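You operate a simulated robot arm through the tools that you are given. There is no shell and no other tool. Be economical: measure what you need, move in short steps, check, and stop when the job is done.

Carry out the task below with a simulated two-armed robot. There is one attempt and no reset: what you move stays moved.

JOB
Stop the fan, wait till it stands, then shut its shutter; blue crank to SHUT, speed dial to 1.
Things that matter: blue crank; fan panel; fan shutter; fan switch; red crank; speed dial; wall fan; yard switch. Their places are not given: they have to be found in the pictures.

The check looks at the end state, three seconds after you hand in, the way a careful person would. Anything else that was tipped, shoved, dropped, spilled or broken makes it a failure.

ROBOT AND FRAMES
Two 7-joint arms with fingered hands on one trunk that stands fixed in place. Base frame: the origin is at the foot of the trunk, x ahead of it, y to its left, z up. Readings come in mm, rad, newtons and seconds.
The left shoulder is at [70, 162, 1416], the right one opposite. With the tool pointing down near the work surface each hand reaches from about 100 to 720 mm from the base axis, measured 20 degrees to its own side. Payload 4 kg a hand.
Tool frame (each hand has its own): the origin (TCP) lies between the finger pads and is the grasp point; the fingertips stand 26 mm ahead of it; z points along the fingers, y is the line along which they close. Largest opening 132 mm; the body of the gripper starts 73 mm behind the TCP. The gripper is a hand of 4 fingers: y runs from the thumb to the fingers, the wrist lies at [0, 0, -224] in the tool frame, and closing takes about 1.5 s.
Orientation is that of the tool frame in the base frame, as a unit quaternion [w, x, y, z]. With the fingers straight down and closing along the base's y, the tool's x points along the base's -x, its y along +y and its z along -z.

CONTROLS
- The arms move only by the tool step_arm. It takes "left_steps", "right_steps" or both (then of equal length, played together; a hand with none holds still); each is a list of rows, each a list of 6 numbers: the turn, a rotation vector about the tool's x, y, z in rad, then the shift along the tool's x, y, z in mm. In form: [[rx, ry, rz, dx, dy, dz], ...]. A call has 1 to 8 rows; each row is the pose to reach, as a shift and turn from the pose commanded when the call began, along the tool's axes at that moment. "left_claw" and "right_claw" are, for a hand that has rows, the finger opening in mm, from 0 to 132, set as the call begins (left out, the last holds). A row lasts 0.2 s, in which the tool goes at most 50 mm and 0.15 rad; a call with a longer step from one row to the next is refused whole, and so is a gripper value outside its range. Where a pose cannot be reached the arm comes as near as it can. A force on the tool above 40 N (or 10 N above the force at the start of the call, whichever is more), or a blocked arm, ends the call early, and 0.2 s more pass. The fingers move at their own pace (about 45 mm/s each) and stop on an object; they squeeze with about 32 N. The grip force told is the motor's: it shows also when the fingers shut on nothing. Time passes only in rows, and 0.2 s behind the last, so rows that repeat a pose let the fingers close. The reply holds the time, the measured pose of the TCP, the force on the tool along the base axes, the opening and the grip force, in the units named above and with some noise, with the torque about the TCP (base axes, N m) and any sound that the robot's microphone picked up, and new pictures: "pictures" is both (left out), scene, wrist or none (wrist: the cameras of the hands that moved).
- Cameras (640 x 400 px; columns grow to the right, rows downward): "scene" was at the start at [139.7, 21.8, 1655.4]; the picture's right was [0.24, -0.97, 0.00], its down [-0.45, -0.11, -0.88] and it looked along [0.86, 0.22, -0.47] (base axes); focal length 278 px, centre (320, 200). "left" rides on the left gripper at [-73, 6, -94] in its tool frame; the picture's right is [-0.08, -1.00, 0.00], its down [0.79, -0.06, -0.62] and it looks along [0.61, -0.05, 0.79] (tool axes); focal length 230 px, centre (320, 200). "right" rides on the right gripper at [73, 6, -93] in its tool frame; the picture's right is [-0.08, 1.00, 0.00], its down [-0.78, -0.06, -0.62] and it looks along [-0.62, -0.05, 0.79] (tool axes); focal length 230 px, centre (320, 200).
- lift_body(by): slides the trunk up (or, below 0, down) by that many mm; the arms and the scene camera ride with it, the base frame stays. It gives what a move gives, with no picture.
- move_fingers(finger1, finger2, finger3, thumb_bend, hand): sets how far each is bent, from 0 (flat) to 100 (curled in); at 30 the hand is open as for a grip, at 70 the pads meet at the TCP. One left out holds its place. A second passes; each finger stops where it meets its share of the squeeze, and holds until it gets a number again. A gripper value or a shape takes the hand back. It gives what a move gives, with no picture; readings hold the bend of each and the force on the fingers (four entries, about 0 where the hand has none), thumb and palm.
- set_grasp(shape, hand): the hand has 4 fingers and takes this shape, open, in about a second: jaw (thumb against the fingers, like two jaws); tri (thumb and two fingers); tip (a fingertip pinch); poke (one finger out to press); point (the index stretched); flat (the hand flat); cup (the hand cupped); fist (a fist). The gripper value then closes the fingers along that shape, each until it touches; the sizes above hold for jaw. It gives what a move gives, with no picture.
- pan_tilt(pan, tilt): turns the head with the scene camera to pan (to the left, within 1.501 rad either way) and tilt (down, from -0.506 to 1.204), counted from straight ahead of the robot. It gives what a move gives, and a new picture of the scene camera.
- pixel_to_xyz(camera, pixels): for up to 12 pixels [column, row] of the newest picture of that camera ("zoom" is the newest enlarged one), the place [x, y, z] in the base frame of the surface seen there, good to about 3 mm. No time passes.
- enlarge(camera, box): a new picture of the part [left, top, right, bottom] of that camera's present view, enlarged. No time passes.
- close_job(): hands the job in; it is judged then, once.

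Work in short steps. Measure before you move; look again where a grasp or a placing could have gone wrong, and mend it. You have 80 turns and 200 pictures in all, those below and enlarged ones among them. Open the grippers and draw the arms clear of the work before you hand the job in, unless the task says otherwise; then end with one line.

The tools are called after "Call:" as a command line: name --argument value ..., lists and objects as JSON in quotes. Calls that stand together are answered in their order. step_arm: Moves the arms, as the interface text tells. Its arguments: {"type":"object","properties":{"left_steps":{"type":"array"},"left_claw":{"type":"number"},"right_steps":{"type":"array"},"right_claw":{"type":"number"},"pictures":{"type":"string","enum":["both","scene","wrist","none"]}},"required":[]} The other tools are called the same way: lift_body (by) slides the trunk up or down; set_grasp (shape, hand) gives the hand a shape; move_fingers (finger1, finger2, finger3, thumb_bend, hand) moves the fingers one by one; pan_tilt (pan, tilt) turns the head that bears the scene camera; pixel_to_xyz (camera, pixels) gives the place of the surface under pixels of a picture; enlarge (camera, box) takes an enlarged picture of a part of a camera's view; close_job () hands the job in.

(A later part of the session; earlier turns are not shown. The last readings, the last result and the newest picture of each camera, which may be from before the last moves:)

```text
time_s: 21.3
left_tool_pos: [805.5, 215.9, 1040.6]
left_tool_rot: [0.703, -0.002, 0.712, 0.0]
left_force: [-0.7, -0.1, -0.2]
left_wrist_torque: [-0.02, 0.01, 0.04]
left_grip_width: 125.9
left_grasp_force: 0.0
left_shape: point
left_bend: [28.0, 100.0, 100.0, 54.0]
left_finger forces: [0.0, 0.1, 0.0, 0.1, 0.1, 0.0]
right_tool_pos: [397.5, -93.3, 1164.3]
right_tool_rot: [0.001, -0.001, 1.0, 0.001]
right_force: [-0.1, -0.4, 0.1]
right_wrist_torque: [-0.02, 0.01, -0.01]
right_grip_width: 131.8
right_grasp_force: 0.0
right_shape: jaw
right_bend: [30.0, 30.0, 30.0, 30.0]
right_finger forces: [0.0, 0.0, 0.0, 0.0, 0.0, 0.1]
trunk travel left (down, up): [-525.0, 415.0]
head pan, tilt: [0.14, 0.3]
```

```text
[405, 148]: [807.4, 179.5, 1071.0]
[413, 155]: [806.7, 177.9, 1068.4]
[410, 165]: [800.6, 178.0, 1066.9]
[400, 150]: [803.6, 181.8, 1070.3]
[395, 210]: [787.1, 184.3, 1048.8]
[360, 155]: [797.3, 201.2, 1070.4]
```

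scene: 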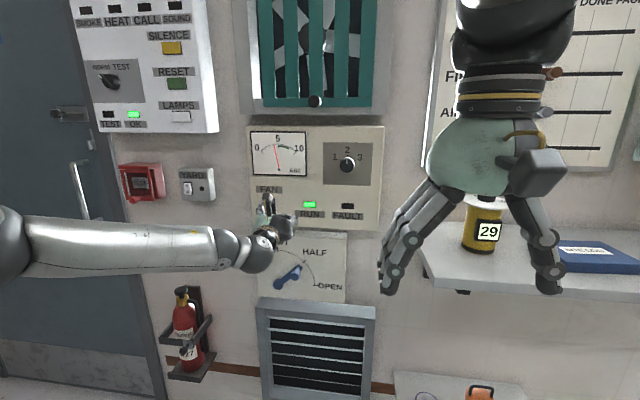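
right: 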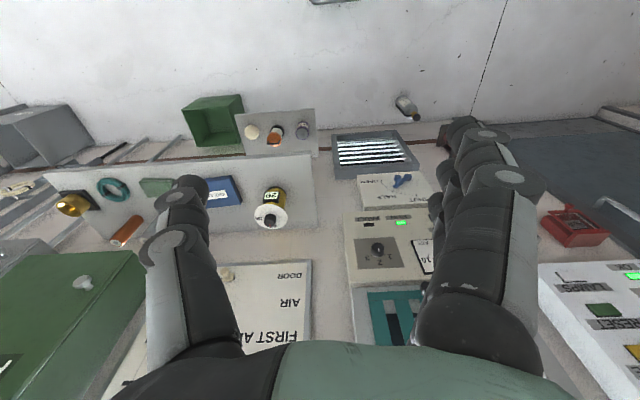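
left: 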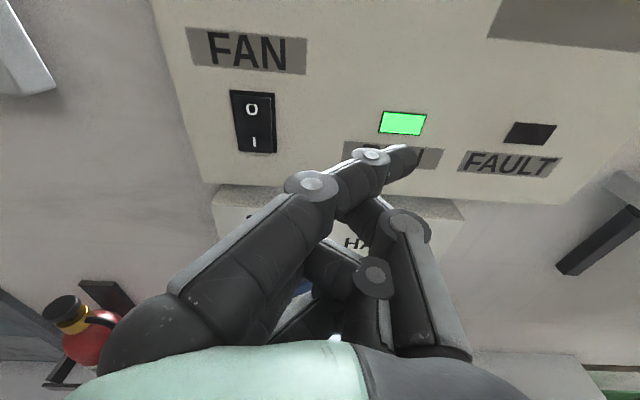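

Point is not longer. The reach improved as the shoulder dropped relative to the hand, so I lower the trunk another 150 mm, restore the index (bend 44), and raise the hand back up.

Call:
move_fingers --hand "left" --finger1 44 --finger2 100 --finger3 100 --thumb_bend 100

Call:
step_arm --left_steps '[[0, 0, 0, 0, 0, -40], [0, 0, 0, 0, 0, -80]]' --pictures "none"

Call:
lift_body --by -150

Call:
step_arm --left_steps '[[0, 0, 0, -45, 0, 0], [0, 0, 0, -90, 0, 0], [0, 0, 0, -130, 0, 0], [0, 0, 0, -150, 0, 30], [0, 0, 0, -150, 0, 60], [0, 0, 0, -150, 0, 100]]'

```text
time_s: 22.3
left_tool_pos: [805.0, 216.3, 1040.3]
left_tool_rot: [0.703, -0.002, 0.711, 0.0]
left_force: [0.0, -0.4, -1.0]
left_wrist_torque: [-0.01, -0.03, 0.01]
left_grip_width: 37.1
left_grasp_force: 0.0
left_shape: fingers
left_bend: [44.0, 100.0, 100.0, 93.0]
left_finger forces: [0.1, 0.0, 0.0, 0.0, 0.1, 0.0]
right_tool_pos: [399.1, -93.4, 1163.8]
right_tool_rot: [0.0, 0.0, 1.0, 0.001]
right_force: [0.1, 0.1, 0.3]
right_wrist_torque: [-0.03, 0.0, 0.0]
right_grip_width: 131.9
right_grasp_force: 0.2
right_shape: jaw
right_bend: [30.0, 30.0, 30.0, 30.0]
right_finger forces: [0.0, 0.0, 0.0, 0.0, 0.0, 0.0]
trunk travel left (down, up): [-525.0, 415.0]
head pan, tilt: [0.14, 0.3]
```

```text
time_s: 22.9
left_tool_pos: [724.9, 215.0, 1040.8]
left_tool_rot: [0.704, -0.001, 0.711, -0.001]
left_force: [-0.1, -0.4, 0.4]
left_wrist_torque: [0.03, -0.03, 0.04]
left_grip_width: 37.0
left_grasp_force: 0.1
left_shape: fingers
left_bend: [44.0, 100.0, 100.0, 93.0]
left_finger forces: [0.1, 0.1, 0.1, 0.0, 0.0, 0.1]
right_tool_pos: [397.8, -93.0, 1164.4]
right_tool_rot: [0.001, -0.001, 1.0, 0.0]
right_force: [-0.4, 1.3, 0.1]
right_wrist_torque: [-0.01, -0.03, 0.01]
right_grip_width: 131.9
right_grasp_force: 0.1
right_shape: jaw
right_bend: [30.0, 30.0, 30.0, 30.0]
right_finger forces: [0.0, 0.1, 0.1, 0.0, 0.0, 0.0]
trunk travel left (down, up): [-525.0, 415.0]
head pan, tilt: [0.14, 0.3]
```

```text
time_s: 24.6
left_tool_pos: [725.7, 214.6, 888.5]
left_tool_rot: [0.703, -0.002, 0.711, 0.0]
left_force: [-0.5, 0.1, -0.8]
left_wrist_torque: [-0.02, 0.01, 0.04]
left_grip_width: 37.1
left_grasp_force: 0.0
left_shape: fingers
left_bend: [44.0, 100.0, 100.0, 93.0]
left_finger forces: [0.0, 0.1, 0.0, 0.0, 0.0, 0.0]
right_tool_pos: [398.5, -94.1, 1014.4]
right_tool_rot: [0.0, -0.001, 1.0, 0.001]
right_force: [-0.8, 0.4, -0.4]
right_wrist_torque: [-0.02, -0.01, -0.01]
right_grip_width: 131.8
right_grasp_force: 0.0
right_shape: jaw
right_bend: [30.0, 30.0, 30.0, 30.0]
right_finger forces: [0.0, 0.0, 0.1, 0.0, 0.0, 0.0]
trunk travel left (down, up): [-375.0, 565.0]
head pan, tilt: [0.14, 0.3]
```

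```text
time_s: 26.1
left_tool_pos: [828.7, 218.4, 1035.9]
left_tool_rot: [0.702, -0.002, 0.712, 0.0]
left_force: [0.4, 0.3, -0.6]
left_wrist_torque: [-0.01, -0.02, -0.01]
left_grip_width: 37.2
left_grasp_force: 0.1
left_shape: fingers
left_bend: [44.0, 100.0, 100.0, 93.0]
left_finger forces: [0.0, 0.0, 0.1, 0.0, 0.0, 0.0]
right_tool_pos: [401.1, -93.5, 1012.8]
right_tool_rot: [-0.001, -0.002, 1.0, 0.0]
right_force: [0.0, 0.1, 0.1]
right_wrist_torque: [-0.03, 0.05, 0.03]
right_grip_width: 131.9
right_grasp_force: 0.1
right_shape: jaw
right_bend: [30.0, 30.0, 30.0, 30.0]
right_finger forces: [0.1, 0.1, 0.1, 0.1, 0.0, 0.0]
trunk travel left (down, up): [-375.0, 565.0]
head pan, tilt: [0.14, 0.3]
```

scene: 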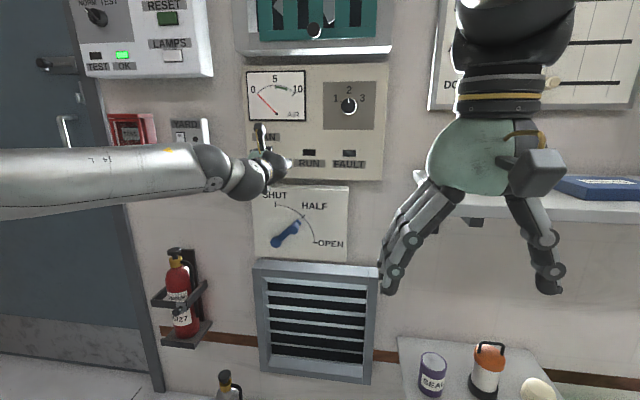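
left: 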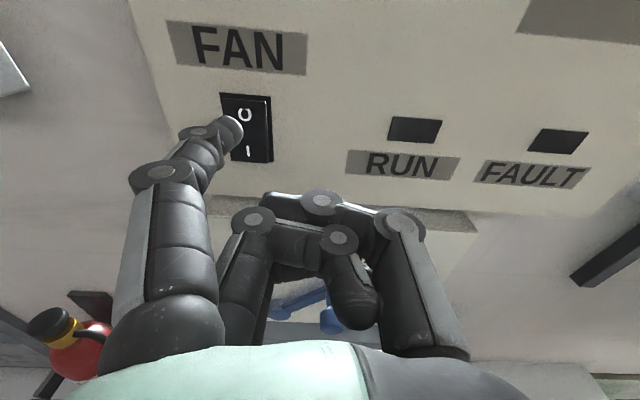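

The RUN lamp is out and the gauge has dropped: the press did switch the fan off. I back the left hand away and look at the blue crank.

Call:
step_arm --left_steps '[[0, 0, 0, 0, 0, -45], [0, 0, 0, 0, 0, -90], [0, 0, 0, 0, 40, -130], [0, 0, 0, 0, 80, -160]]' --pictures "none"

Call:
pan_tilt --pan 0.14 --tilt 0.15

Call:
enlarge --camera "scene" --box '[230, 180, 370, 320]'

Call:
enlarge --camera "scene" --box '[220, 20, 400, 200]'

```text
refused: row 3 steps farther than a row can; nothing moved
```

```text
time_s: 26.8
left_tool_pos: [826.9, 217.1, 1037.4]
left_tool_rot: [0.703, -0.002, 0.711, 0.0]
left_force: [0.2, 1.6, -0.3]
left_wrist_torque: [0.04, -0.03, 0.0]
left_grip_width: 37.2
left_grasp_force: 0.1
left_shape: fingers
left_bend: [44.0, 100.0, 100.0, 93.0]
left_finger forces: [0.1, 0.0, 0.0, 0.0, 0.0, 0.0]
right_tool_pos: [398.6, -93.8, 1014.1]
right_tool_rot: [-0.001, -0.001, 1.0, 0.001]
right_force: [-0.1, 1.0, -0.4]
right_wrist_torque: [0.02, 0.0, -0.02]
right_grip_width: 131.7
right_grasp_force: 0.0
right_shape: jaw
right_bend: [30.0, 30.0, 30.0, 30.0]
right_finger forces: [0.1, 0.1, 0.0, 0.0, 0.0, 0.0]
trunk travel left (down, up): [-375.0, 565.0]
head pan, tilt: [0.14, 0.15]
```

scene: 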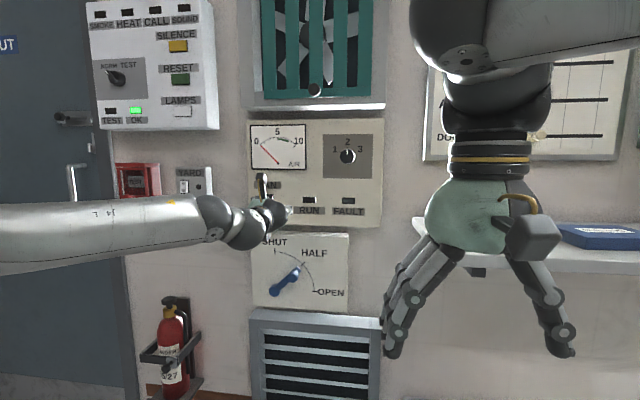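

```text
2.86 times, centred on (300, 250) of scene
```

zoom: 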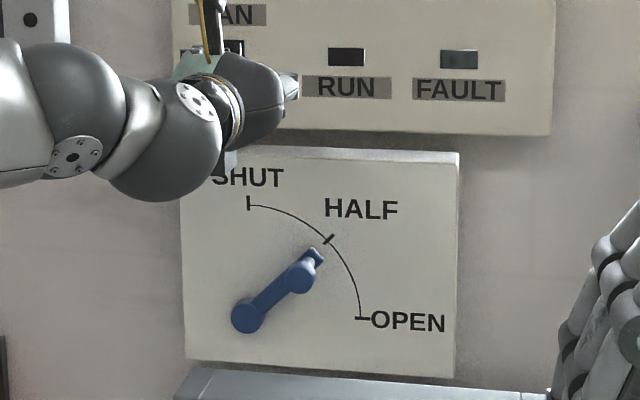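

```text
2.22 times, centred on (310, 110) of scene
```

zoom: 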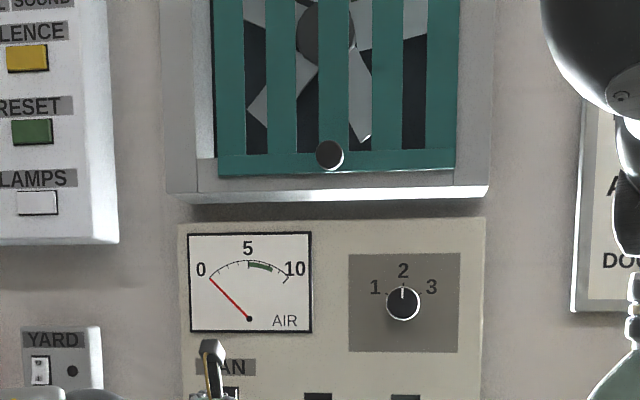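

The gauge is at 0. The blue crank pivots at zoom (243,315), pin near (305,265), pointing to HALF; SHUT is straight above the pivot. I measure it and withdraw the left hand.

Call:
pixel_to_xyz --camera "scene" --pixels '[[276, 291], [284, 284], [288, 279], [294, 274], [296, 277], [298, 272], [275, 253], [313, 291], [280, 296], [296, 269]]'

Call:
step_arm --left_steps '[[0, 0, 0, 0, 0, -45], [0, 0, 0, 0, 0, -90], [0, 0, 0, 0, 25, -125], [0, 0, 0, 0, 50, -160], [0, 0, 0, 40, 60, -180], [0, 0, 0, 80, 60, -180], [0, 0, 0, 110, 60, -180]]'

Call:
set_grasp --hand "left" --shape "jaw"

```text
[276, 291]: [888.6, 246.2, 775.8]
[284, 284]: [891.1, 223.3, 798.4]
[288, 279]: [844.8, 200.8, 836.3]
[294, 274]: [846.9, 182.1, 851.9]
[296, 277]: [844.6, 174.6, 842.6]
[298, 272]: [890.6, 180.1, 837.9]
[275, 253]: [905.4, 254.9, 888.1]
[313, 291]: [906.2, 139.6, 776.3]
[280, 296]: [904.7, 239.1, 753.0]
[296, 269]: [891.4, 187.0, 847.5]
```

```text
time_s: 28.4
left_tool_pos: [646.0, 275.7, 928.7]
left_tool_rot: [0.703, -0.003, 0.711, 0.001]
left_force: [0.7, 0.2, 0.3]
left_wrist_torque: [0.02, 0.01, -0.01]
left_grip_width: 37.0
left_grasp_force: 0.0
left_shape: fingers
left_bend: [44.0, 100.0, 100.0, 93.0]
left_finger forces: [0.1, 0.0, 0.1, 0.0, 0.1, 0.1]
right_tool_pos: [399.1, -93.4, 1013.7]
right_tool_rot: [0.0, -0.001, 1.0, 0.001]
right_force: [0.7, 0.5, 0.2]
right_wrist_torque: [-0.03, 0.01, 0.03]
right_grip_width: 131.9
right_grasp_force: 0.2
right_shape: jaw
right_bend: [30.0, 30.0, 30.0, 30.0]
right_finger forces: [0.0, 0.0, 0.1, 0.0, 0.1, 0.0]
trunk travel left (down, up): [-375.0, 565.0]
head pan, tilt: [0.14, 0.15]
```

scene: 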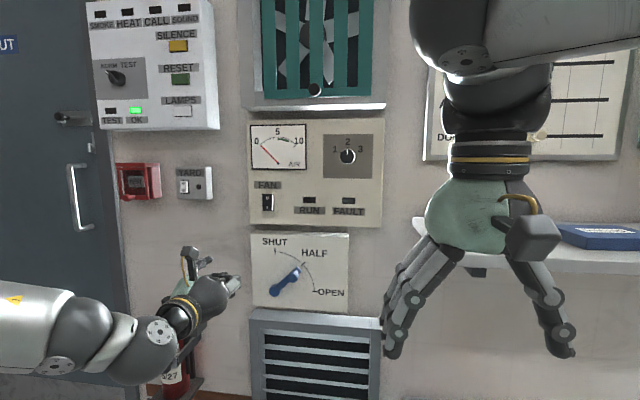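
left: 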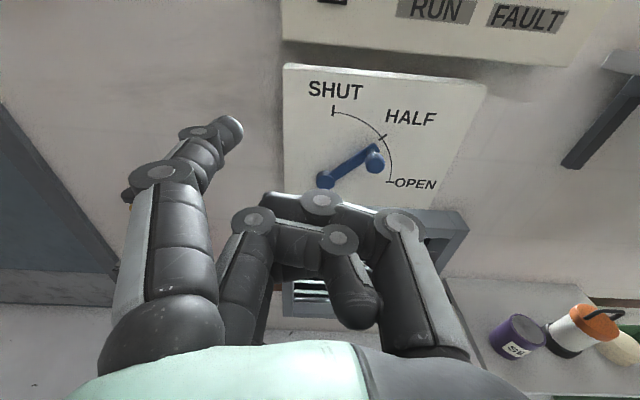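

```text
time_s: 29.2
left_tool_pos: [644.9, 275.3, 929.9]
left_tool_rot: [0.703, -0.002, 0.711, 0.0]
left_force: [0.3, -0.2, -0.2]
left_wrist_torque: [-0.02, 0.0, 0.0]
left_grip_width: 131.8
left_grasp_force: 0.1
left_shape: jaw
left_bend: [30.0, 30.0, 30.0, 30.0]
left_finger forces: [0.0, 0.0, 0.1, 0.0, 0.0, 0.1]
right_tool_pos: [397.8, -94.2, 1015.0]
right_tool_rot: [0.0, -0.001, 1.0, 0.002]
right_force: [0.1, -0.8, 0.1]
right_wrist_torque: [0.01, 0.02, 0.01]
right_grip_width: 131.7
right_grasp_force: 0.0
right_shape: jaw
right_bend: [30.0, 30.0, 30.0, 30.0]
right_finger forces: [0.1, 0.0, 0.0, 0.0, 0.0, 0.0]
trunk travel left (down, up): [-375.0, 565.0]
head pan, tilt: [0.14, 0.15]
```

Pivot about (888,247,776), pin tip (845,187,843), standing 45 mm out of the arm: graspable. With the left jaw open I go to a pre-grasp at (745,187,843).

Call:
step_arm --left_steps '[[0, 0, 0, 25, -30, 20], [0, 0, 0, 50, -60, 40], [0, 0, 0, 84, -88, 60], [0, 0, 0, 84, -88, 100]]' --left_claw 90

Call:
pixel_to_xyz --camera "left" --pixels '[[320, 130], [320, 140]]'

```text
time_s: 30.2
left_tool_pos: [746.1, 189.7, 844.7]
left_tool_rot: [0.703, -0.003, 0.711, 0.001]
left_force: [-0.1, -0.1, 0.6]
left_wrist_torque: [0.01, 0.03, 0.03]
left_grip_width: 90.1
left_grasp_force: 0.0
left_shape: jaw
left_bend: [68.0, 68.0, 68.0, 65.0]
left_finger forces: [0.1, 0.0, 0.1, 0.0, 0.0, 0.0]
right_tool_pos: [398.5, -93.8, 1014.4]
right_tool_rot: [0.0, -0.001, 1.0, 0.001]
right_force: [-0.6, 0.3, 0.2]
right_wrist_torque: [-0.02, 0.01, -0.01]
right_grip_width: 131.7
right_grasp_force: 0.1
right_shape: jaw
right_bend: [30.0, 30.0, 30.0, 30.0]
right_finger forces: [0.0, 0.1, 0.0, 0.1, 0.1, 0.1]
trunk travel left (down, up): [-375.0, 565.0]
head pan, tilt: [0.14, 0.15]
```

scene: 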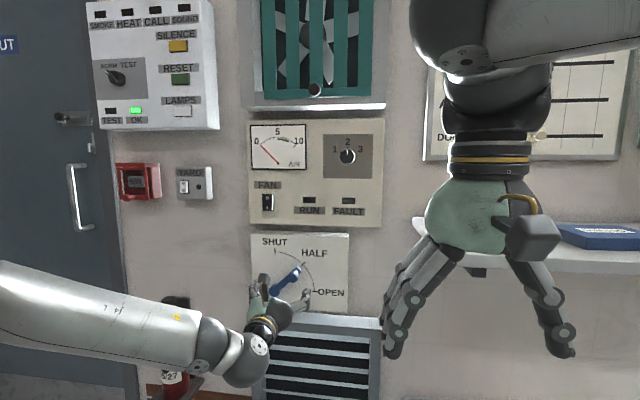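
left: 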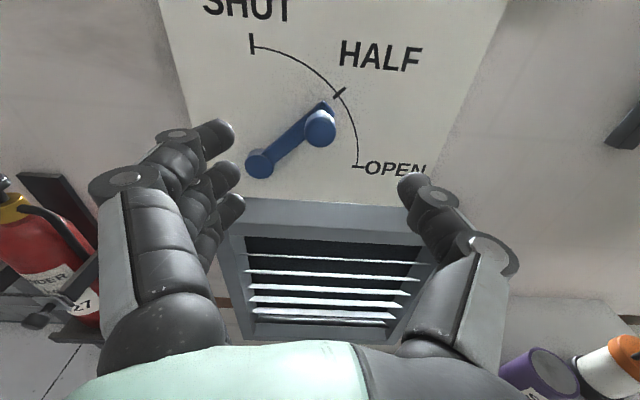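

```text
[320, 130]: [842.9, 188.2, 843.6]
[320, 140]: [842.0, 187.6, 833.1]
```

The pin at (320,128) lies centred between fingers and thumb, ahead of the TCP. I advance 104 mm and close.

Call:
step_arm --left_steps '[[0, 0, 0, 0, 0, 40], [0, 0, 0, 0, 0, 80], [0, 0, 0, -1, 0, 104]]' --pictures "wrist"

Call:
step_arm --left_steps '[[0, 0, 0, 0, 0, 0], [0, 0, 0, 0, 0, 0], [0, 0, 0, 0, 0, 0], [0, 0, 0, 0, 0, 0], [0, 0, 0, 0, 0, 0], [0, 0, 0, 0, 0, 0], [0, 0, 0, 0, 0, 0]]' --left_claw 0 --pictures "wrist"

```text
time_s: 31.1
left_tool_pos: [837.7, 199.3, 852.5]
left_tool_rot: [0.703, -0.001, 0.711, -0.001]
left_force: [0.2, 0.9, -0.3]
left_wrist_torque: [-0.03, -0.01, 0.0]
left_grip_width: 90.5
left_grasp_force: 0.1
left_shape: jaw
left_bend: [68.0, 68.0, 68.0, 65.0]
left_finger forces: [0.0, 0.0, 0.0, 0.0, 0.0, 0.0]
left hand out of reach, approached as far as the arm can: row 3
right_tool_pos: [398.3, -93.6, 1015.4]
right_tool_rot: [0.0, -0.001, 1.0, 0.001]
right_force: [-0.3, 0.4, -0.3]
right_wrist_torque: [0.01, 0.02, -0.01]
right_grip_width: 131.7
right_grasp_force: 0.0
right_shape: jaw
right_bend: [30.0, 30.0, 30.0, 30.0]
right_finger forces: [0.0, 0.1, 0.1, 0.1, 0.0, 0.1]
trunk travel left (down, up): [-375.0, 565.0]
head pan, tilt: [0.14, 0.15]
```

left: 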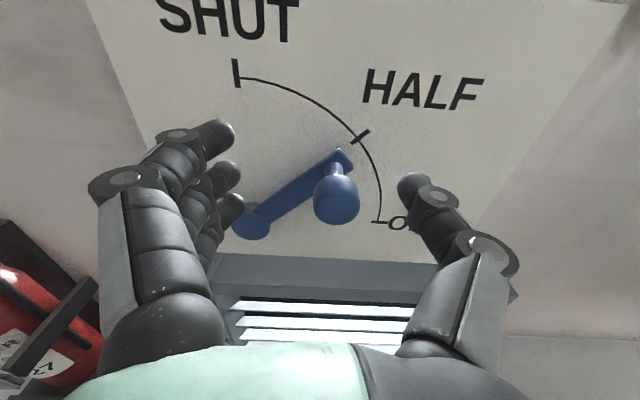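

```text
time_s: 32.6
left_tool_pos: [836.7, 197.9, 852.6]
left_tool_rot: [0.704, -0.001, 0.71, -0.001]
left_force: [0.2, -1.6, 3.7]
left_wrist_torque: [0.03, 0.0, 0.08]
left_grip_width: 9.5
left_grasp_force: 32.4
left_shape: jaw
left_bend: [69.0, 64.0, 67.0, 70.0]
left_finger forces: [0.1, 10.7, 13.9, 0.1, 24.9, 0.0]
right_tool_pos: [399.1, -93.2, 1013.5]
right_tool_rot: [0.0, -0.001, 1.0, 0.002]
right_force: [0.8, 0.5, 0.1]
right_wrist_torque: [0.01, 0.03, -0.01]
right_grip_width: 131.6
right_grasp_force: 0.0
right_shape: jaw
right_bend: [30.0, 30.0, 30.0, 30.0]
right_finger forces: [0.1, 0.0, 0.1, 0.0, 0.0, 0.0]
trunk travel left (down, up): [-375.0, 565.0]
head pan, tilt: [0.14, 0.15]
```

left: 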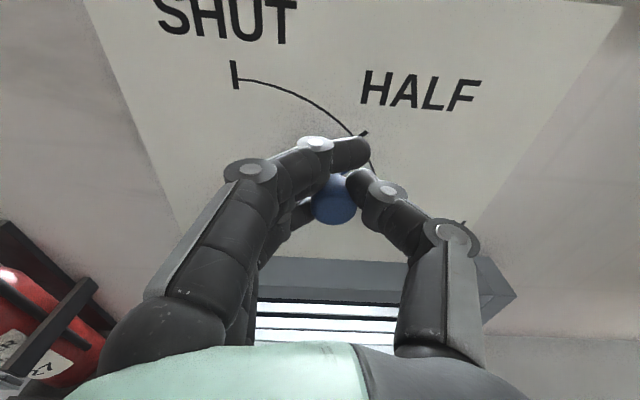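

The pin is held (24 N on the thumb). I move it along the arc about the pivot toward SHUT: left and up.

Call:
step_arm --left_steps '[[0, 0, 0, -6, 8, 0], [0, 0, 0, -11, 15, 0], [0, 0, 0, -15, 22, 0], [0, 0, 0, -18, 29, 0], [0, 0, 0, -20, 36, 0], [0, 0, 0, -22, 44, 0]]'

```text
time_s: 34.0
left_tool_pos: [836.7, 239.7, 880.1]
left_tool_rot: [0.706, -0.003, 0.708, -0.001]
left_force: [7.8, -9.5, 19.7]
left_wrist_torque: [-0.6, -0.35, -0.04]
left_grip_width: 7.8
left_grasp_force: 31.9
left_shape: jaw
left_bend: [69.0, 66.0, 67.0, 70.0]
left_finger forces: [0.0, 5.5, 15.7, 0.0, 39.8, 0.0]
right_tool_pos: [397.9, -96.3, 1014.6]
right_tool_rot: [0.001, -0.001, 1.0, 0.001]
right_force: [-0.2, 1.1, 0.6]
right_wrist_torque: [0.0, 0.0, -0.06]
right_grip_width: 131.8
right_grasp_force: 0.0
right_shape: jaw
right_bend: [30.0, 30.0, 30.0, 30.0]
right_finger forces: [0.0, 0.0, 0.0, 0.0, 0.0, 0.1]
trunk travel left (down, up): [-375.0, 565.0]
head pan, tilt: [0.14, 0.15]
```

scene: 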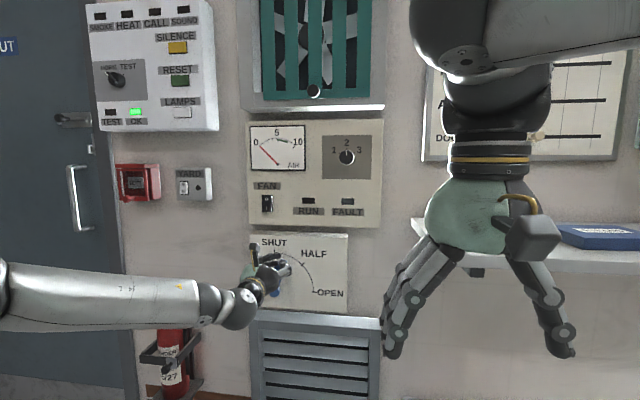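
left: 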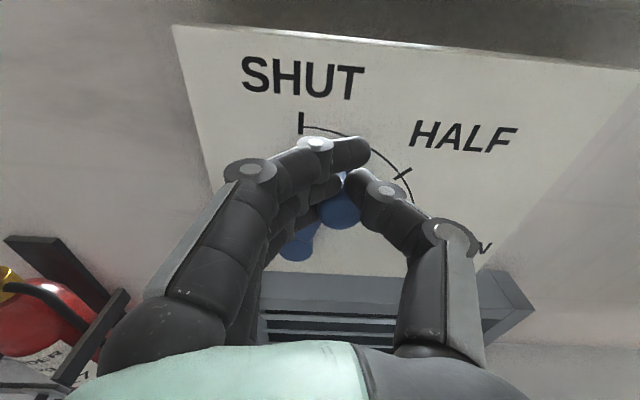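

The crank is turning (its vent louvres below are closing). I continue left, easing the height slightly down.

Call:
step_arm --left_steps '[[0, 0, 0, 3, 6, 0], [0, 0, 0, 6, 12, 0], [0, 0, 0, 6, 18, 0], [0, 0, 0, 7, 23, 0]]'

Call:
enlarge --camera "left" --box '[200, 60, 480, 280]'

```text
time_s: 34.7
left_tool_pos: [836.3, 251.7, 885.0]
left_tool_rot: [0.713, -0.006, 0.701, -0.008]
left_force: [-0.9, -4.0, 11.7]
left_wrist_torque: [-0.31, -0.08, -0.01]
left_grip_width: 6.4
left_grasp_force: 31.9
left_shape: jaw
left_bend: [69.0, 68.0, 67.0, 71.0]
left_finger forces: [0.0, 0.0, 16.0, 0.1, 33.6, 0.0]
right_tool_pos: [397.2, -93.5, 1014.9]
right_tool_rot: [0.001, -0.002, 1.0, 0.001]
right_force: [0.6, 0.5, -0.3]
right_wrist_torque: [-0.01, -0.03, -0.02]
right_grip_width: 131.8
right_grasp_force: 0.0
right_shape: jaw
right_bend: [30.0, 30.0, 30.0, 30.0]
right_finger forces: [0.0, 0.0, 0.0, 0.0, 0.0, 0.0]
trunk travel left (down, up): [-375.0, 565.0]
head pan, tilt: [0.14, 0.15]
stopped in row 3 (left hand): the force on the tool passed its limit at 41 N (the readings are from after the stop); the commanded pose is now the measured one
```

scene: 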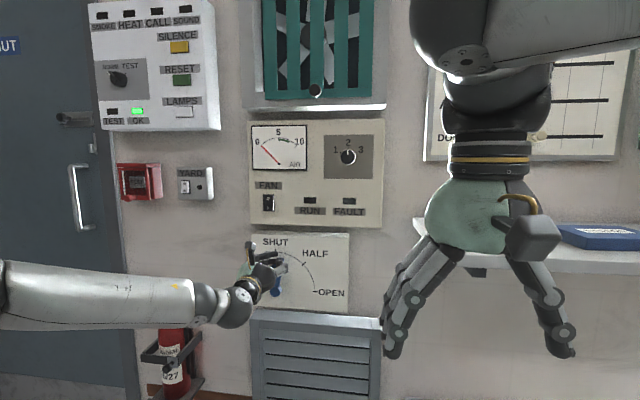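
left: 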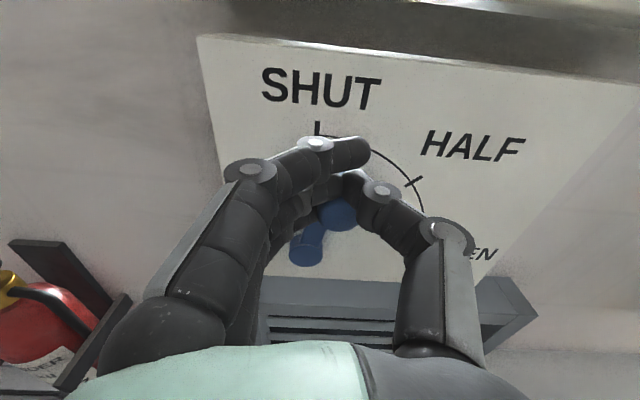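

```text
1.82 times, centred on (340, 170) of left
```

zoom: 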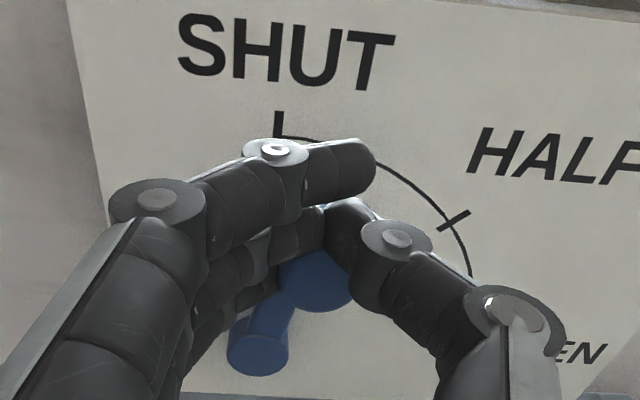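

The hand is riding up off the pin, and the crank seems about 15 degrees short of SHUT. I open, back off, and look.

Call:
step_arm --left_steps '[[0, 0, 0, 0, 0, 0], [0, 0, 0, 0, 0, 0], [0, 0, 0, 0, 0, 0], [0, 0, 0, 0, 0, 0], [0, 0, 0, 0, 0, -40], [0, 0, 0, 0, 0, -80], [0, 0, 0, 0, 0, -110]]' --left_claw 90

Call:
pixel_to_xyz --camera "scene" --pixels '[[315, 90], [276, 292], [348, 157]]'

```text
time_s: 36.3
left_tool_pos: [727.1, 251.9, 879.2]
left_tool_rot: [0.71, -0.005, 0.704, -0.005]
left_force: [-0.1, 0.4, -1.3]
left_wrist_torque: [0.03, -0.01, 0.04]
left_grip_width: 89.7
left_grasp_force: 0.0
left_shape: jaw
left_bend: [68.0, 69.0, 69.0, 65.0]
left_finger forces: [0.0, 0.0, 0.1, 0.1, 0.0, 0.0]
right_tool_pos: [397.5, -93.1, 1013.5]
right_tool_rot: [0.001, -0.001, 1.0, 0.001]
right_force: [-0.6, -0.2, -0.2]
right_wrist_torque: [0.01, -0.03, -0.02]
right_grip_width: 131.9
right_grasp_force: 0.0
right_shape: jaw
right_bend: [30.0, 30.0, 30.0, 30.0]
right_finger forces: [0.0, 0.0, 0.1, 0.1, 0.0, 0.0]
trunk travel left (down, up): [-375.0, 565.0]
head pan, tilt: [0.14, 0.15]
```

scene: 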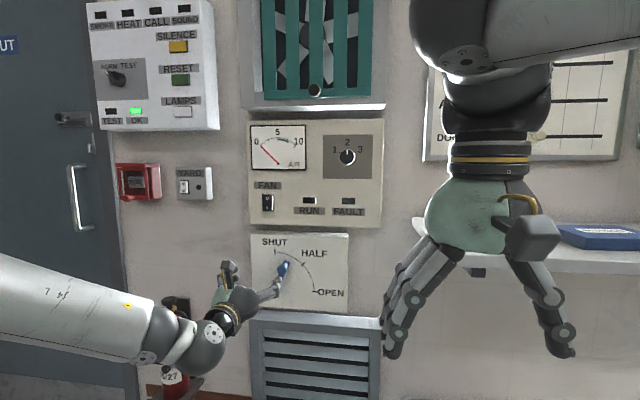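
left: 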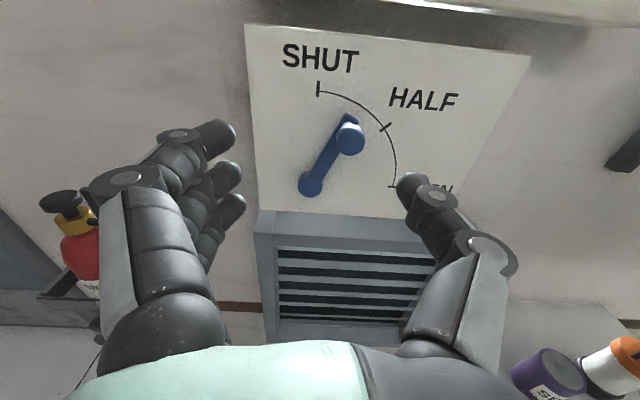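

```text
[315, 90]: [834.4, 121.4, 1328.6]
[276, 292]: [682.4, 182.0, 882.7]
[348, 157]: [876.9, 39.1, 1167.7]
```

The crank is now about 25 degrees from SHUT. I measure the pin and pivot, and drop the trunk 80 mm to gain reach.

Call:
pixel_to_xyz --camera "left" --pixels '[[350, 137], [350, 128], [350, 150], [310, 185], [318, 90]]'

Call:
lift_body --by -80

```text
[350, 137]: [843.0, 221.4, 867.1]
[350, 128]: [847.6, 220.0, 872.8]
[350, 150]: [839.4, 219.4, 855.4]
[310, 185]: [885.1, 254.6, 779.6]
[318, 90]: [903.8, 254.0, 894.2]
```

```text
time_s: 37.5
left_tool_pos: [727.8, 250.9, 799.3]
left_tool_rot: [0.71, -0.004, 0.704, -0.006]
left_force: [0.7, 0.4, 0.5]
left_wrist_torque: [0.01, 0.02, -0.02]
left_grip_width: 89.9
left_grasp_force: 0.0
left_shape: jaw
left_bend: [68.0, 69.0, 69.0, 65.0]
left_finger forces: [0.0, 0.0, 0.1, 0.0, 0.1, 0.0]
right_tool_pos: [399.2, -93.6, 934.1]
right_tool_rot: [0.0, 0.0, 1.0, 0.001]
right_force: [0.3, 0.3, -1.1]
right_wrist_torque: [0.0, -0.04, 0.01]
right_grip_width: 131.5
right_grasp_force: 0.0
right_shape: jaw
right_bend: [30.0, 30.0, 30.0, 30.0]
right_finger forces: [0.0, 0.1, 0.1, 0.0, 0.0, 0.0]
trunk travel left (down, up): [-295.0, 645.0]
head pan, tilt: [0.14, 0.15]
```

Pivot (254,779), pin (220,864). I line up and advance onto the pin at TCP (843,220,862), then close.

Call:
step_arm --left_steps '[[0, 0, 0, -35, -16, 0], [0, 0, 0, -64, -31, 0], [0, 0, 0, -63, -31, 40], [0, 0, 0, -63, -31, 80], [0, 0, 0, -62, -31, 115]]' --pictures "none"

Call:
step_arm --left_steps '[[0, 0, 0, 0, 0, 0], [0, 0, 0, 0, 0, 0], [0, 0, 0, 0, 0, 0], [0, 0, 0, 0, 0, 0], [0, 0, 0, 0, 0, 0], [0, 0, 0, 0, 0, 0], [0, 0, 0, 0, 0, 0]]' --left_claw 0 --pictures "wrist"

```text
time_s: 38.7
left_tool_pos: [841.6, 221.6, 861.5]
left_tool_rot: [0.709, -0.005, 0.705, -0.004]
left_force: [0.6, 1.4, -0.1]
left_wrist_torque: [-0.01, -0.02, -0.02]
left_grip_width: 90.1
left_grasp_force: 0.0
left_shape: jaw
left_bend: [68.0, 69.0, 69.0, 65.0]
left_finger forces: [0.0, 0.0, 0.0, 0.1, 0.1, 0.0]
right_tool_pos: [398.8, -93.2, 934.3]
right_tool_rot: [-0.001, -0.001, 1.0, 0.001]
right_force: [0.5, -0.2, 0.6]
right_wrist_torque: [0.01, 0.0, 0.0]
right_grip_width: 131.7
right_grasp_force: 0.0
right_shape: jaw
right_bend: [30.0, 30.0, 30.0, 30.0]
right_finger forces: [0.0, 0.0, 0.1, 0.0, 0.0, 0.0]
trunk travel left (down, up): [-295.0, 645.0]
head pan, tilt: [0.14, 0.15]
```

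```text
time_s: 40.3
left_tool_pos: [841.4, 219.7, 864.0]
left_tool_rot: [0.71, -0.004, 0.704, -0.007]
left_force: [3.5, -5.4, 4.1]
left_wrist_torque: [-0.09, -0.03, 0.07]
left_grip_width: 7.3
left_grasp_force: 31.9
left_shape: jaw
left_bend: [69.0, 71.0, 69.0, 70.0]
left_finger forces: [0.0, 15.7, 0.0, 0.0, 22.3, 0.1]
right_tool_pos: [398.6, -94.6, 935.0]
right_tool_rot: [0.0, 0.001, 1.0, 0.002]
right_force: [0.3, -0.5, 0.2]
right_wrist_torque: [0.0, 0.03, 0.02]
right_grip_width: 132.0
right_grasp_force: 0.0
right_shape: jaw
right_bend: [30.0, 30.0, 30.0, 30.0]
right_finger forces: [0.0, 0.0, 0.0, 0.0, 0.0, 0.1]
trunk travel left (down, up): [-295.0, 645.0]
head pan, tilt: [0.14, 0.15]
```

left: 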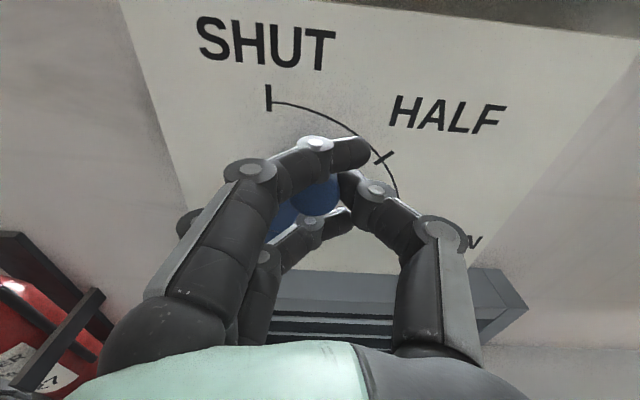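

The grip is centred. I pull the pin left 38 mm with a 7 mm rise along the arc.

Call:
step_arm --left_steps '[[0, 0, 0, -3, 7, 0], [0, 0, 0, -5, 14, 0], [0, 0, 0, -6, 21, 0], [0, 0, 0, -7, 28, 0], [0, 0, 0, -7, 34, 0], [0, 0, 0, -7, 39, 0]]'

```text
time_s: 41.7
left_tool_pos: [841.0, 254.3, 870.5]
left_tool_rot: [0.71, -0.001, 0.704, -0.008]
left_force: [8.4, -21.0, 10.7]
left_wrist_torque: [-0.3, -0.18, -0.33]
left_grip_width: 6.9
left_grasp_force: 32.0
left_shape: jaw
left_bend: [69.0, 69.0, 69.0, 71.0]
left_finger forces: [0.1, 11.2, 0.5, 0.0, 32.7, 0.0]
right_tool_pos: [398.0, -96.9, 934.9]
right_tool_rot: [0.0, 0.0, 1.0, 0.002]
right_force: [0.0, -0.2, 0.2]
right_wrist_torque: [-0.01, 0.0, -0.01]
right_grip_width: 131.7
right_grasp_force: 0.1
right_shape: jaw
right_bend: [30.0, 30.0, 30.0, 30.0]
right_finger forces: [0.1, 0.1, 0.1, 0.1, 0.0, 0.0]
trunk travel left (down, up): [-295.0, 645.0]
head pan, tilt: [0.14, 0.15]
```

scene: 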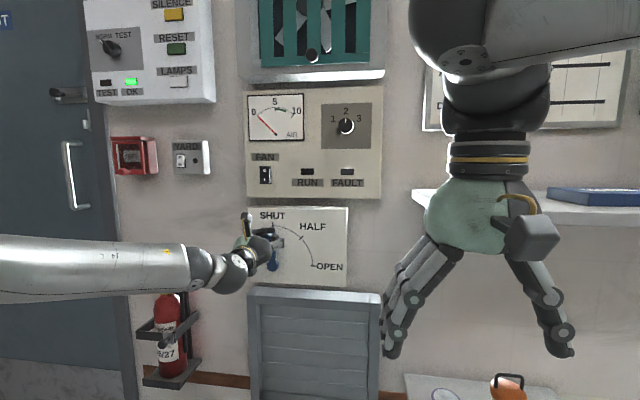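
left: 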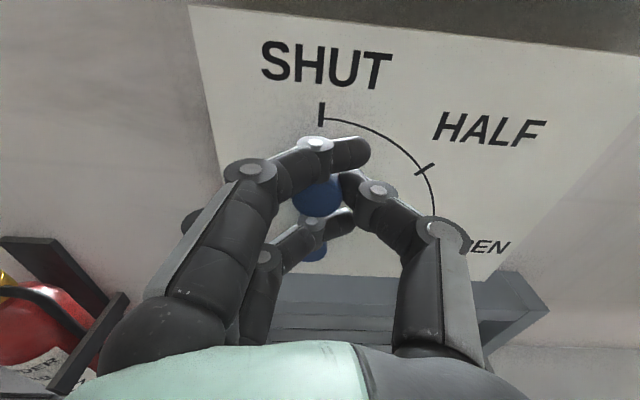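

The crank is vertical, the louvres look shut, and side force is up (stop reached). I release, let it settle, and back off.

Call:
step_arm --left_steps '[[0, 0, 0, 0, 0, 0], [0, 0, 0, 0, 0, 0], [0, 0, 0, 0, 0, 0], [0, 0, 0, 0, 0, 0], [0, 0, 0, 0, 0, -40], [0, 0, 0, 0, 0, -80], [0, 0, 0, 0, 0, -120], [0, 0, 0, 0, 0, -160]]' --left_claw 90 --pictures "wrist"

Call:
enlarge --camera "scene" --box '[220, 190, 400, 400]'

```text
time_s: 43.5
left_tool_pos: [681.6, 261.8, 868.8]
left_tool_rot: [0.71, -0.005, 0.704, -0.006]
left_force: [-0.8, 0.1, -0.5]
left_wrist_torque: [-0.04, 0.01, 0.01]
left_grip_width: 90.0
left_grasp_force: 0.0
left_shape: jaw
left_bend: [68.0, 69.0, 69.0, 65.0]
left_finger forces: [0.0, 0.0, 0.1, 0.0, 0.1, 0.0]
right_tool_pos: [397.7, -94.0, 934.2]
right_tool_rot: [0.002, -0.001, 1.0, 0.001]
right_force: [0.1, 0.7, 0.6]
right_wrist_torque: [0.05, 0.0, 0.01]
right_grip_width: 131.9
right_grasp_force: 0.0
right_shape: jaw
right_bend: [30.0, 30.0, 30.0, 30.0]
right_finger forces: [0.1, 0.0, 0.0, 0.0, 0.0, 0.0]
trunk travel left (down, up): [-295.0, 645.0]
head pan, tilt: [0.14, 0.15]
```

left: 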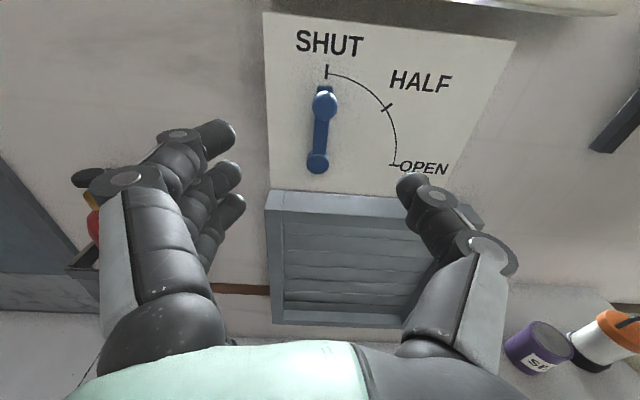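

```text
1.90 times, centred on (310, 295) of scene
```

zoom: 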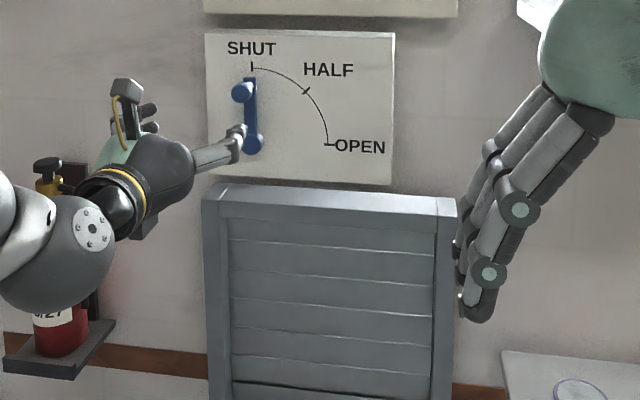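

The blue crank is at SHUT and the vent is closed. Next is the dial at (877,40,1169); I raise the trunk 300 mm and bring the left hand in front of it.

Call:
lift_body --by 300

Call:
step_arm --left_steps '[[0, 0, 0, 0, -40, 10], [0, 0, 0, 0, -80, 20], [0, 0, 0, 0, -120, 30], [0, 0, 0, 0, -160, 50], [0, 0, 0, 0, -195, 70], [0, 0, 0, 0, -222, 90]]' --left_claw 110

Call:
enlarge --camera "left" --box '[200, 0, 520, 200]'

```text
time_s: 46.5
left_tool_pos: [683.2, 261.4, 1167.8]
left_tool_rot: [0.71, -0.004, 0.705, -0.006]
left_force: [-0.6, 0.0, -0.3]
left_wrist_torque: [0.01, -0.01, 0.01]
left_grip_width: 90.4
left_grasp_force: 0.0
left_shape: jaw
left_bend: [68.0, 69.0, 69.0, 65.0]
left_finger forces: [0.1, 0.1, 0.1, 0.0, 0.0, 0.0]
right_tool_pos: [398.2, -94.2, 1234.0]
right_tool_rot: [0.0, -0.001, 1.0, 0.001]
right_force: [-0.6, -0.1, 0.6]
right_wrist_torque: [0.01, -0.01, 0.02]
right_grip_width: 131.8
right_grasp_force: 0.1
right_shape: jaw
right_bend: [30.0, 30.0, 30.0, 30.0]
right_finger forces: [0.0, 0.0, 0.0, 0.1, 0.0, 0.1]
trunk travel left (down, up): [-595.0, 345.0]
head pan, tilt: [0.14, 0.15]
```

```text
time_s: 47.9
left_tool_pos: [744.8, 101.0, 1173.2]
left_tool_rot: [0.71, -0.004, 0.704, -0.005]
left_force: [-0.2, -0.2, 0.2]
left_wrist_torque: [-0.03, 0.03, 0.0]
left_grip_width: 109.9
left_grasp_force: 0.1
left_shape: jaw
left_bend: [56.0, 56.0, 56.0, 52.0]
left_finger forces: [0.1, 0.0, 0.1, 0.0, 0.1, 0.1]
left hand out of reach, approached as far as the arm can: row 5, 6
right_tool_pos: [398.9, -93.8, 1234.0]
right_tool_rot: [0.0, -0.001, 1.0, 0.002]
right_force: [0.4, -0.1, 0.3]
right_wrist_torque: [-0.01, 0.03, 0.02]
right_grip_width: 131.7
right_grasp_force: 0.1
right_shape: jaw
right_bend: [30.0, 30.0, 30.0, 30.0]
right_finger forces: [0.0, 0.0, 0.0, 0.0, 0.0, 0.0]
trunk travel left (down, up): [-595.0, 345.0]
head pan, tilt: [0.14, 0.15]
```

scene: 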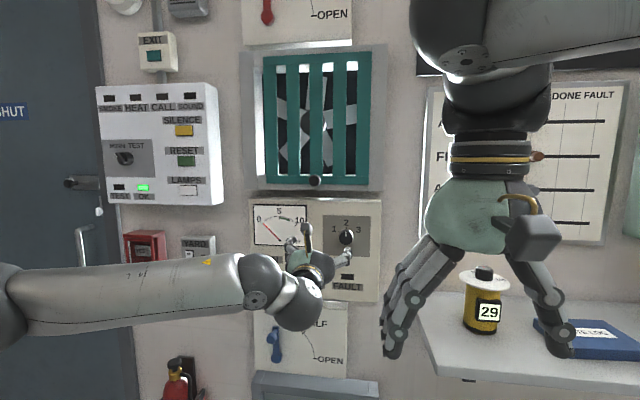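
left: 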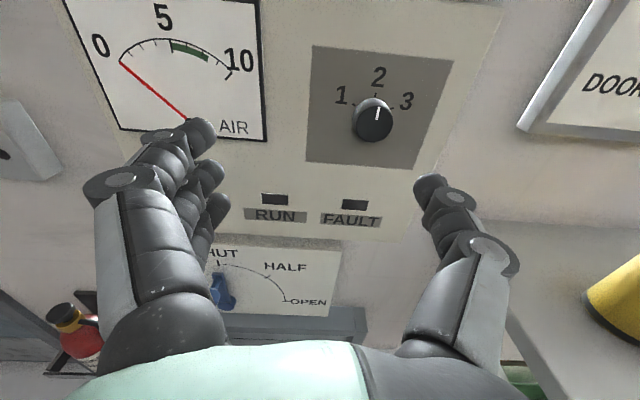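

```text
2.00 times, centred on (360, 100) of left
```

zoom: 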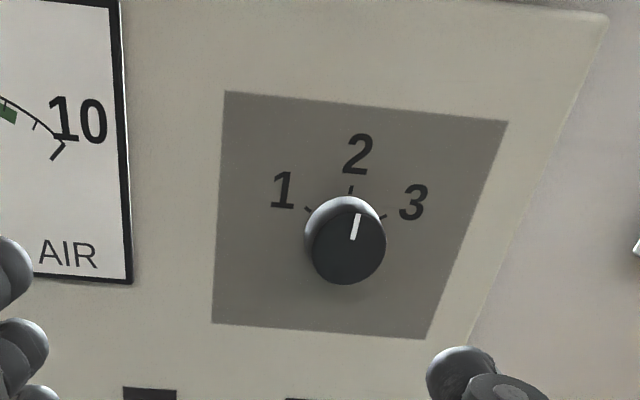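

The left hand stops at y≈101 because the wrist would have to bend too far. Yawing the hand about 0.25 rad to the right should ease that; I try for a pre-grasp at about (805,55,1169).

Call:
step_arm --left_steps '[[0.1, 0, 0, 0, 0, 20], [0.2, 0, 0, 2, -10, 40], [0.25, 0, 0, 4, -25, 50], [0.25, 0, 0, 4, -46, 60]]'

```text
time_s: 48.9
left_tool_pos: [792.5, 68.7, 1173.4]
left_tool_rot: [0.705, 0.084, 0.698, -0.093]
left_force: [1.2, -0.4, 1.2]
left_wrist_torque: [0.02, 0.0, 0.02]
left_grip_width: 109.9
left_grasp_force: 0.0
left_shape: jaw
left_bend: [56.0, 56.0, 56.0, 52.0]
left_finger forces: [0.1, 0.0, 0.0, 0.1, 0.1, 0.0]
left hand out of reach, approached as far as the arm can: row 4
right_tool_pos: [397.9, -93.3, 1233.7]
right_tool_rot: [0.0, -0.001, 1.0, 0.001]
right_force: [-0.5, 0.2, 0.1]
right_wrist_torque: [-0.01, -0.01, -0.01]
right_grip_width: 131.7
right_grasp_force: 0.0
right_shape: jaw
right_bend: [30.0, 30.0, 30.0, 30.0]
right_finger forces: [0.0, 0.0, 0.1, 0.0, 0.1, 0.0]
trunk travel left (down, up): [-595.0, 345.0]
head pan, tilt: [0.14, 0.15]
```

scene: 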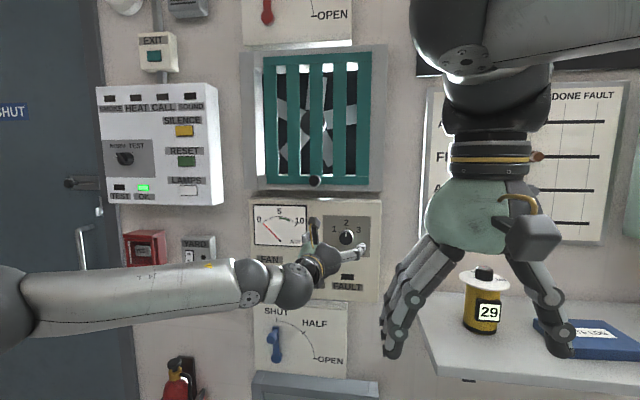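
left: 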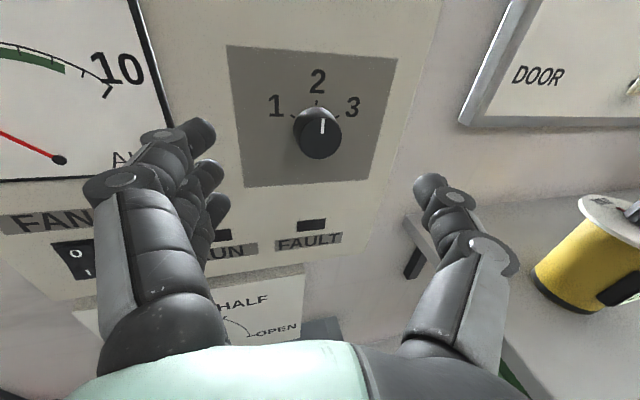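

That worked; the knob is at (317,133), centred between the fingers. I advance along the tool toward TCP (858,41,1170), with opening 80.

Call:
step_arm --left_steps '[[0, 0, 0, 1, -3, 25], [0, 0, 0, 2, -6, 45], [0, 0, 0, 3, -10, 60], [0, 0, 0, 3, -10, 70]]' --left_claw 80 --pictures "wrist"

Call:
enlarge --camera "left" --box '[160, 80, 480, 280]'

```text
time_s: 49.9
left_tool_pos: [810.3, 82.8, 1176.5]
left_tool_rot: [0.705, 0.084, 0.698, -0.094]
left_force: [-0.7, 0.2, 0.4]
left_wrist_torque: [-0.01, 0.02, 0.0]
left_grip_width: 80.5
left_grasp_force: 0.0
left_shape: jaw
left_bend: [71.0, 71.0, 71.0, 69.0]
left_finger forces: [0.0, 0.0, 0.0, 0.0, 0.0, 0.0]
left hand out of reach, approached as far as the arm can: row 1, 2, 3, 4
right_tool_pos: [398.9, -93.2, 1235.2]
right_tool_rot: [0.0, 0.0, 1.0, 0.001]
right_force: [-0.5, -0.4, -0.4]
right_wrist_torque: [0.0, 0.03, 0.03]
right_grip_width: 131.9
right_grasp_force: 0.0
right_shape: jaw
right_bend: [30.0, 30.0, 30.0, 30.0]
right_finger forces: [0.0, 0.1, 0.0, 0.2, 0.1, 0.1]
trunk travel left (down, up): [-595.0, 345.0]
head pan, tilt: [0.14, 0.15]
```

left: 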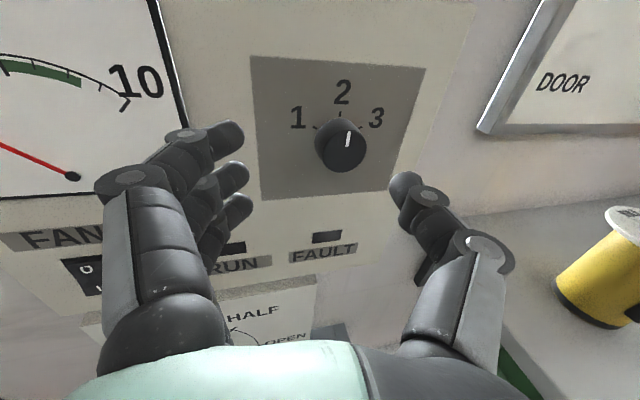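

```text
2.00 times, centred on (320, 180) of left
```

zoom: 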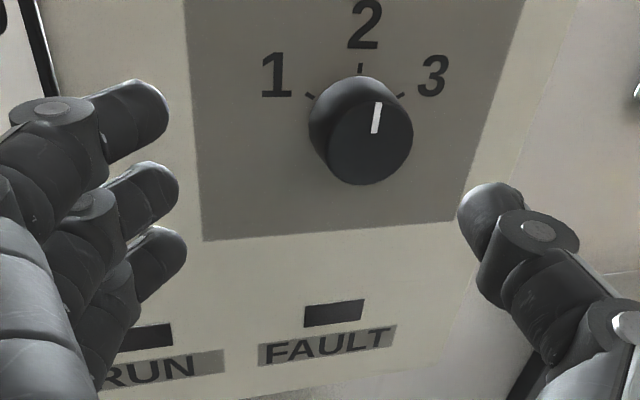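

Limits come from the wrist with the elbow out to the left. Rolling the hand counter-clockwise should let the elbow drop, so I back off and try roll -0.9 with the yaw removed.

Call:
step_arm --left_steps '[[-0.05, 0, -0.1, 0, 5, -30], [-0.1, 0, -0.22, 0, 10, -60], [-0.1, 0, -0.36, 0, 10, -60], [-0.1, 0, -0.5, 0, 10, -60], [-0.1, 0, -0.64, 0, 10, -60], [-0.1, 0, -0.78, 0, 10, -60]]'

```text
time_s: 51.3
left_tool_pos: [754.5, 106.4, 1176.5]
left_tool_rot: [0.62, -0.223, 0.681, -0.32]
left_force: [0.4, 0.4, -0.9]
left_wrist_torque: [0.03, 0.02, 0.02]
left_grip_width: 80.5
left_grasp_force: 0.1
left_shape: jaw
left_bend: [71.0, 71.0, 71.0, 69.0]
left_finger forces: [0.1, 0.0, 0.1, 0.0, 0.0, 0.0]
right_tool_pos: [399.2, -93.7, 1233.9]
right_tool_rot: [0.001, -0.001, 1.0, 0.001]
right_force: [-0.1, -0.3, 0.4]
right_wrist_torque: [0.02, -0.03, 0.01]
right_grip_width: 131.8
right_grasp_force: 0.1
right_shape: jaw
right_bend: [30.0, 30.0, 30.0, 30.0]
right_finger forces: [0.0, 0.1, 0.0, 0.0, 0.0, 0.1]
trunk travel left (down, up): [-595.0, 345.0]
head pan, tilt: [0.14, 0.15]
```

scene: 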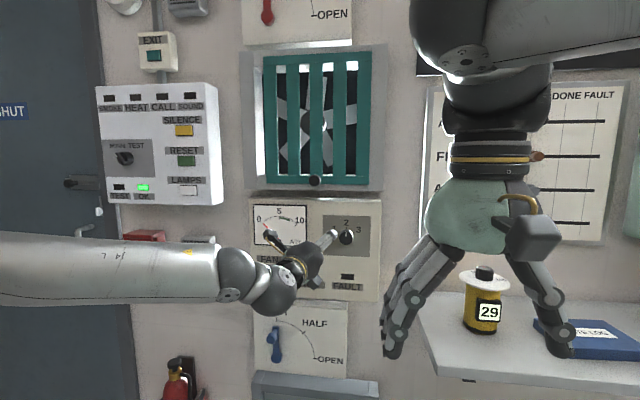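
left: 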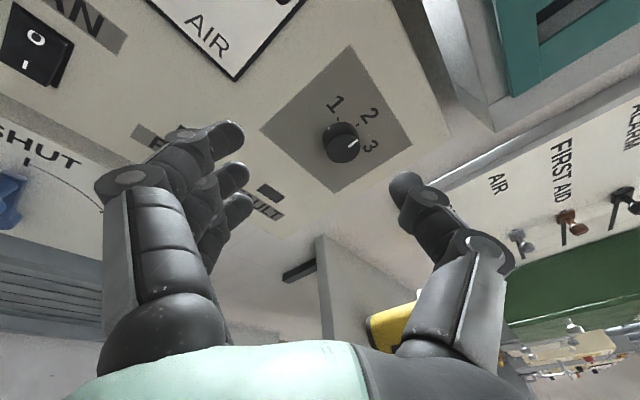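

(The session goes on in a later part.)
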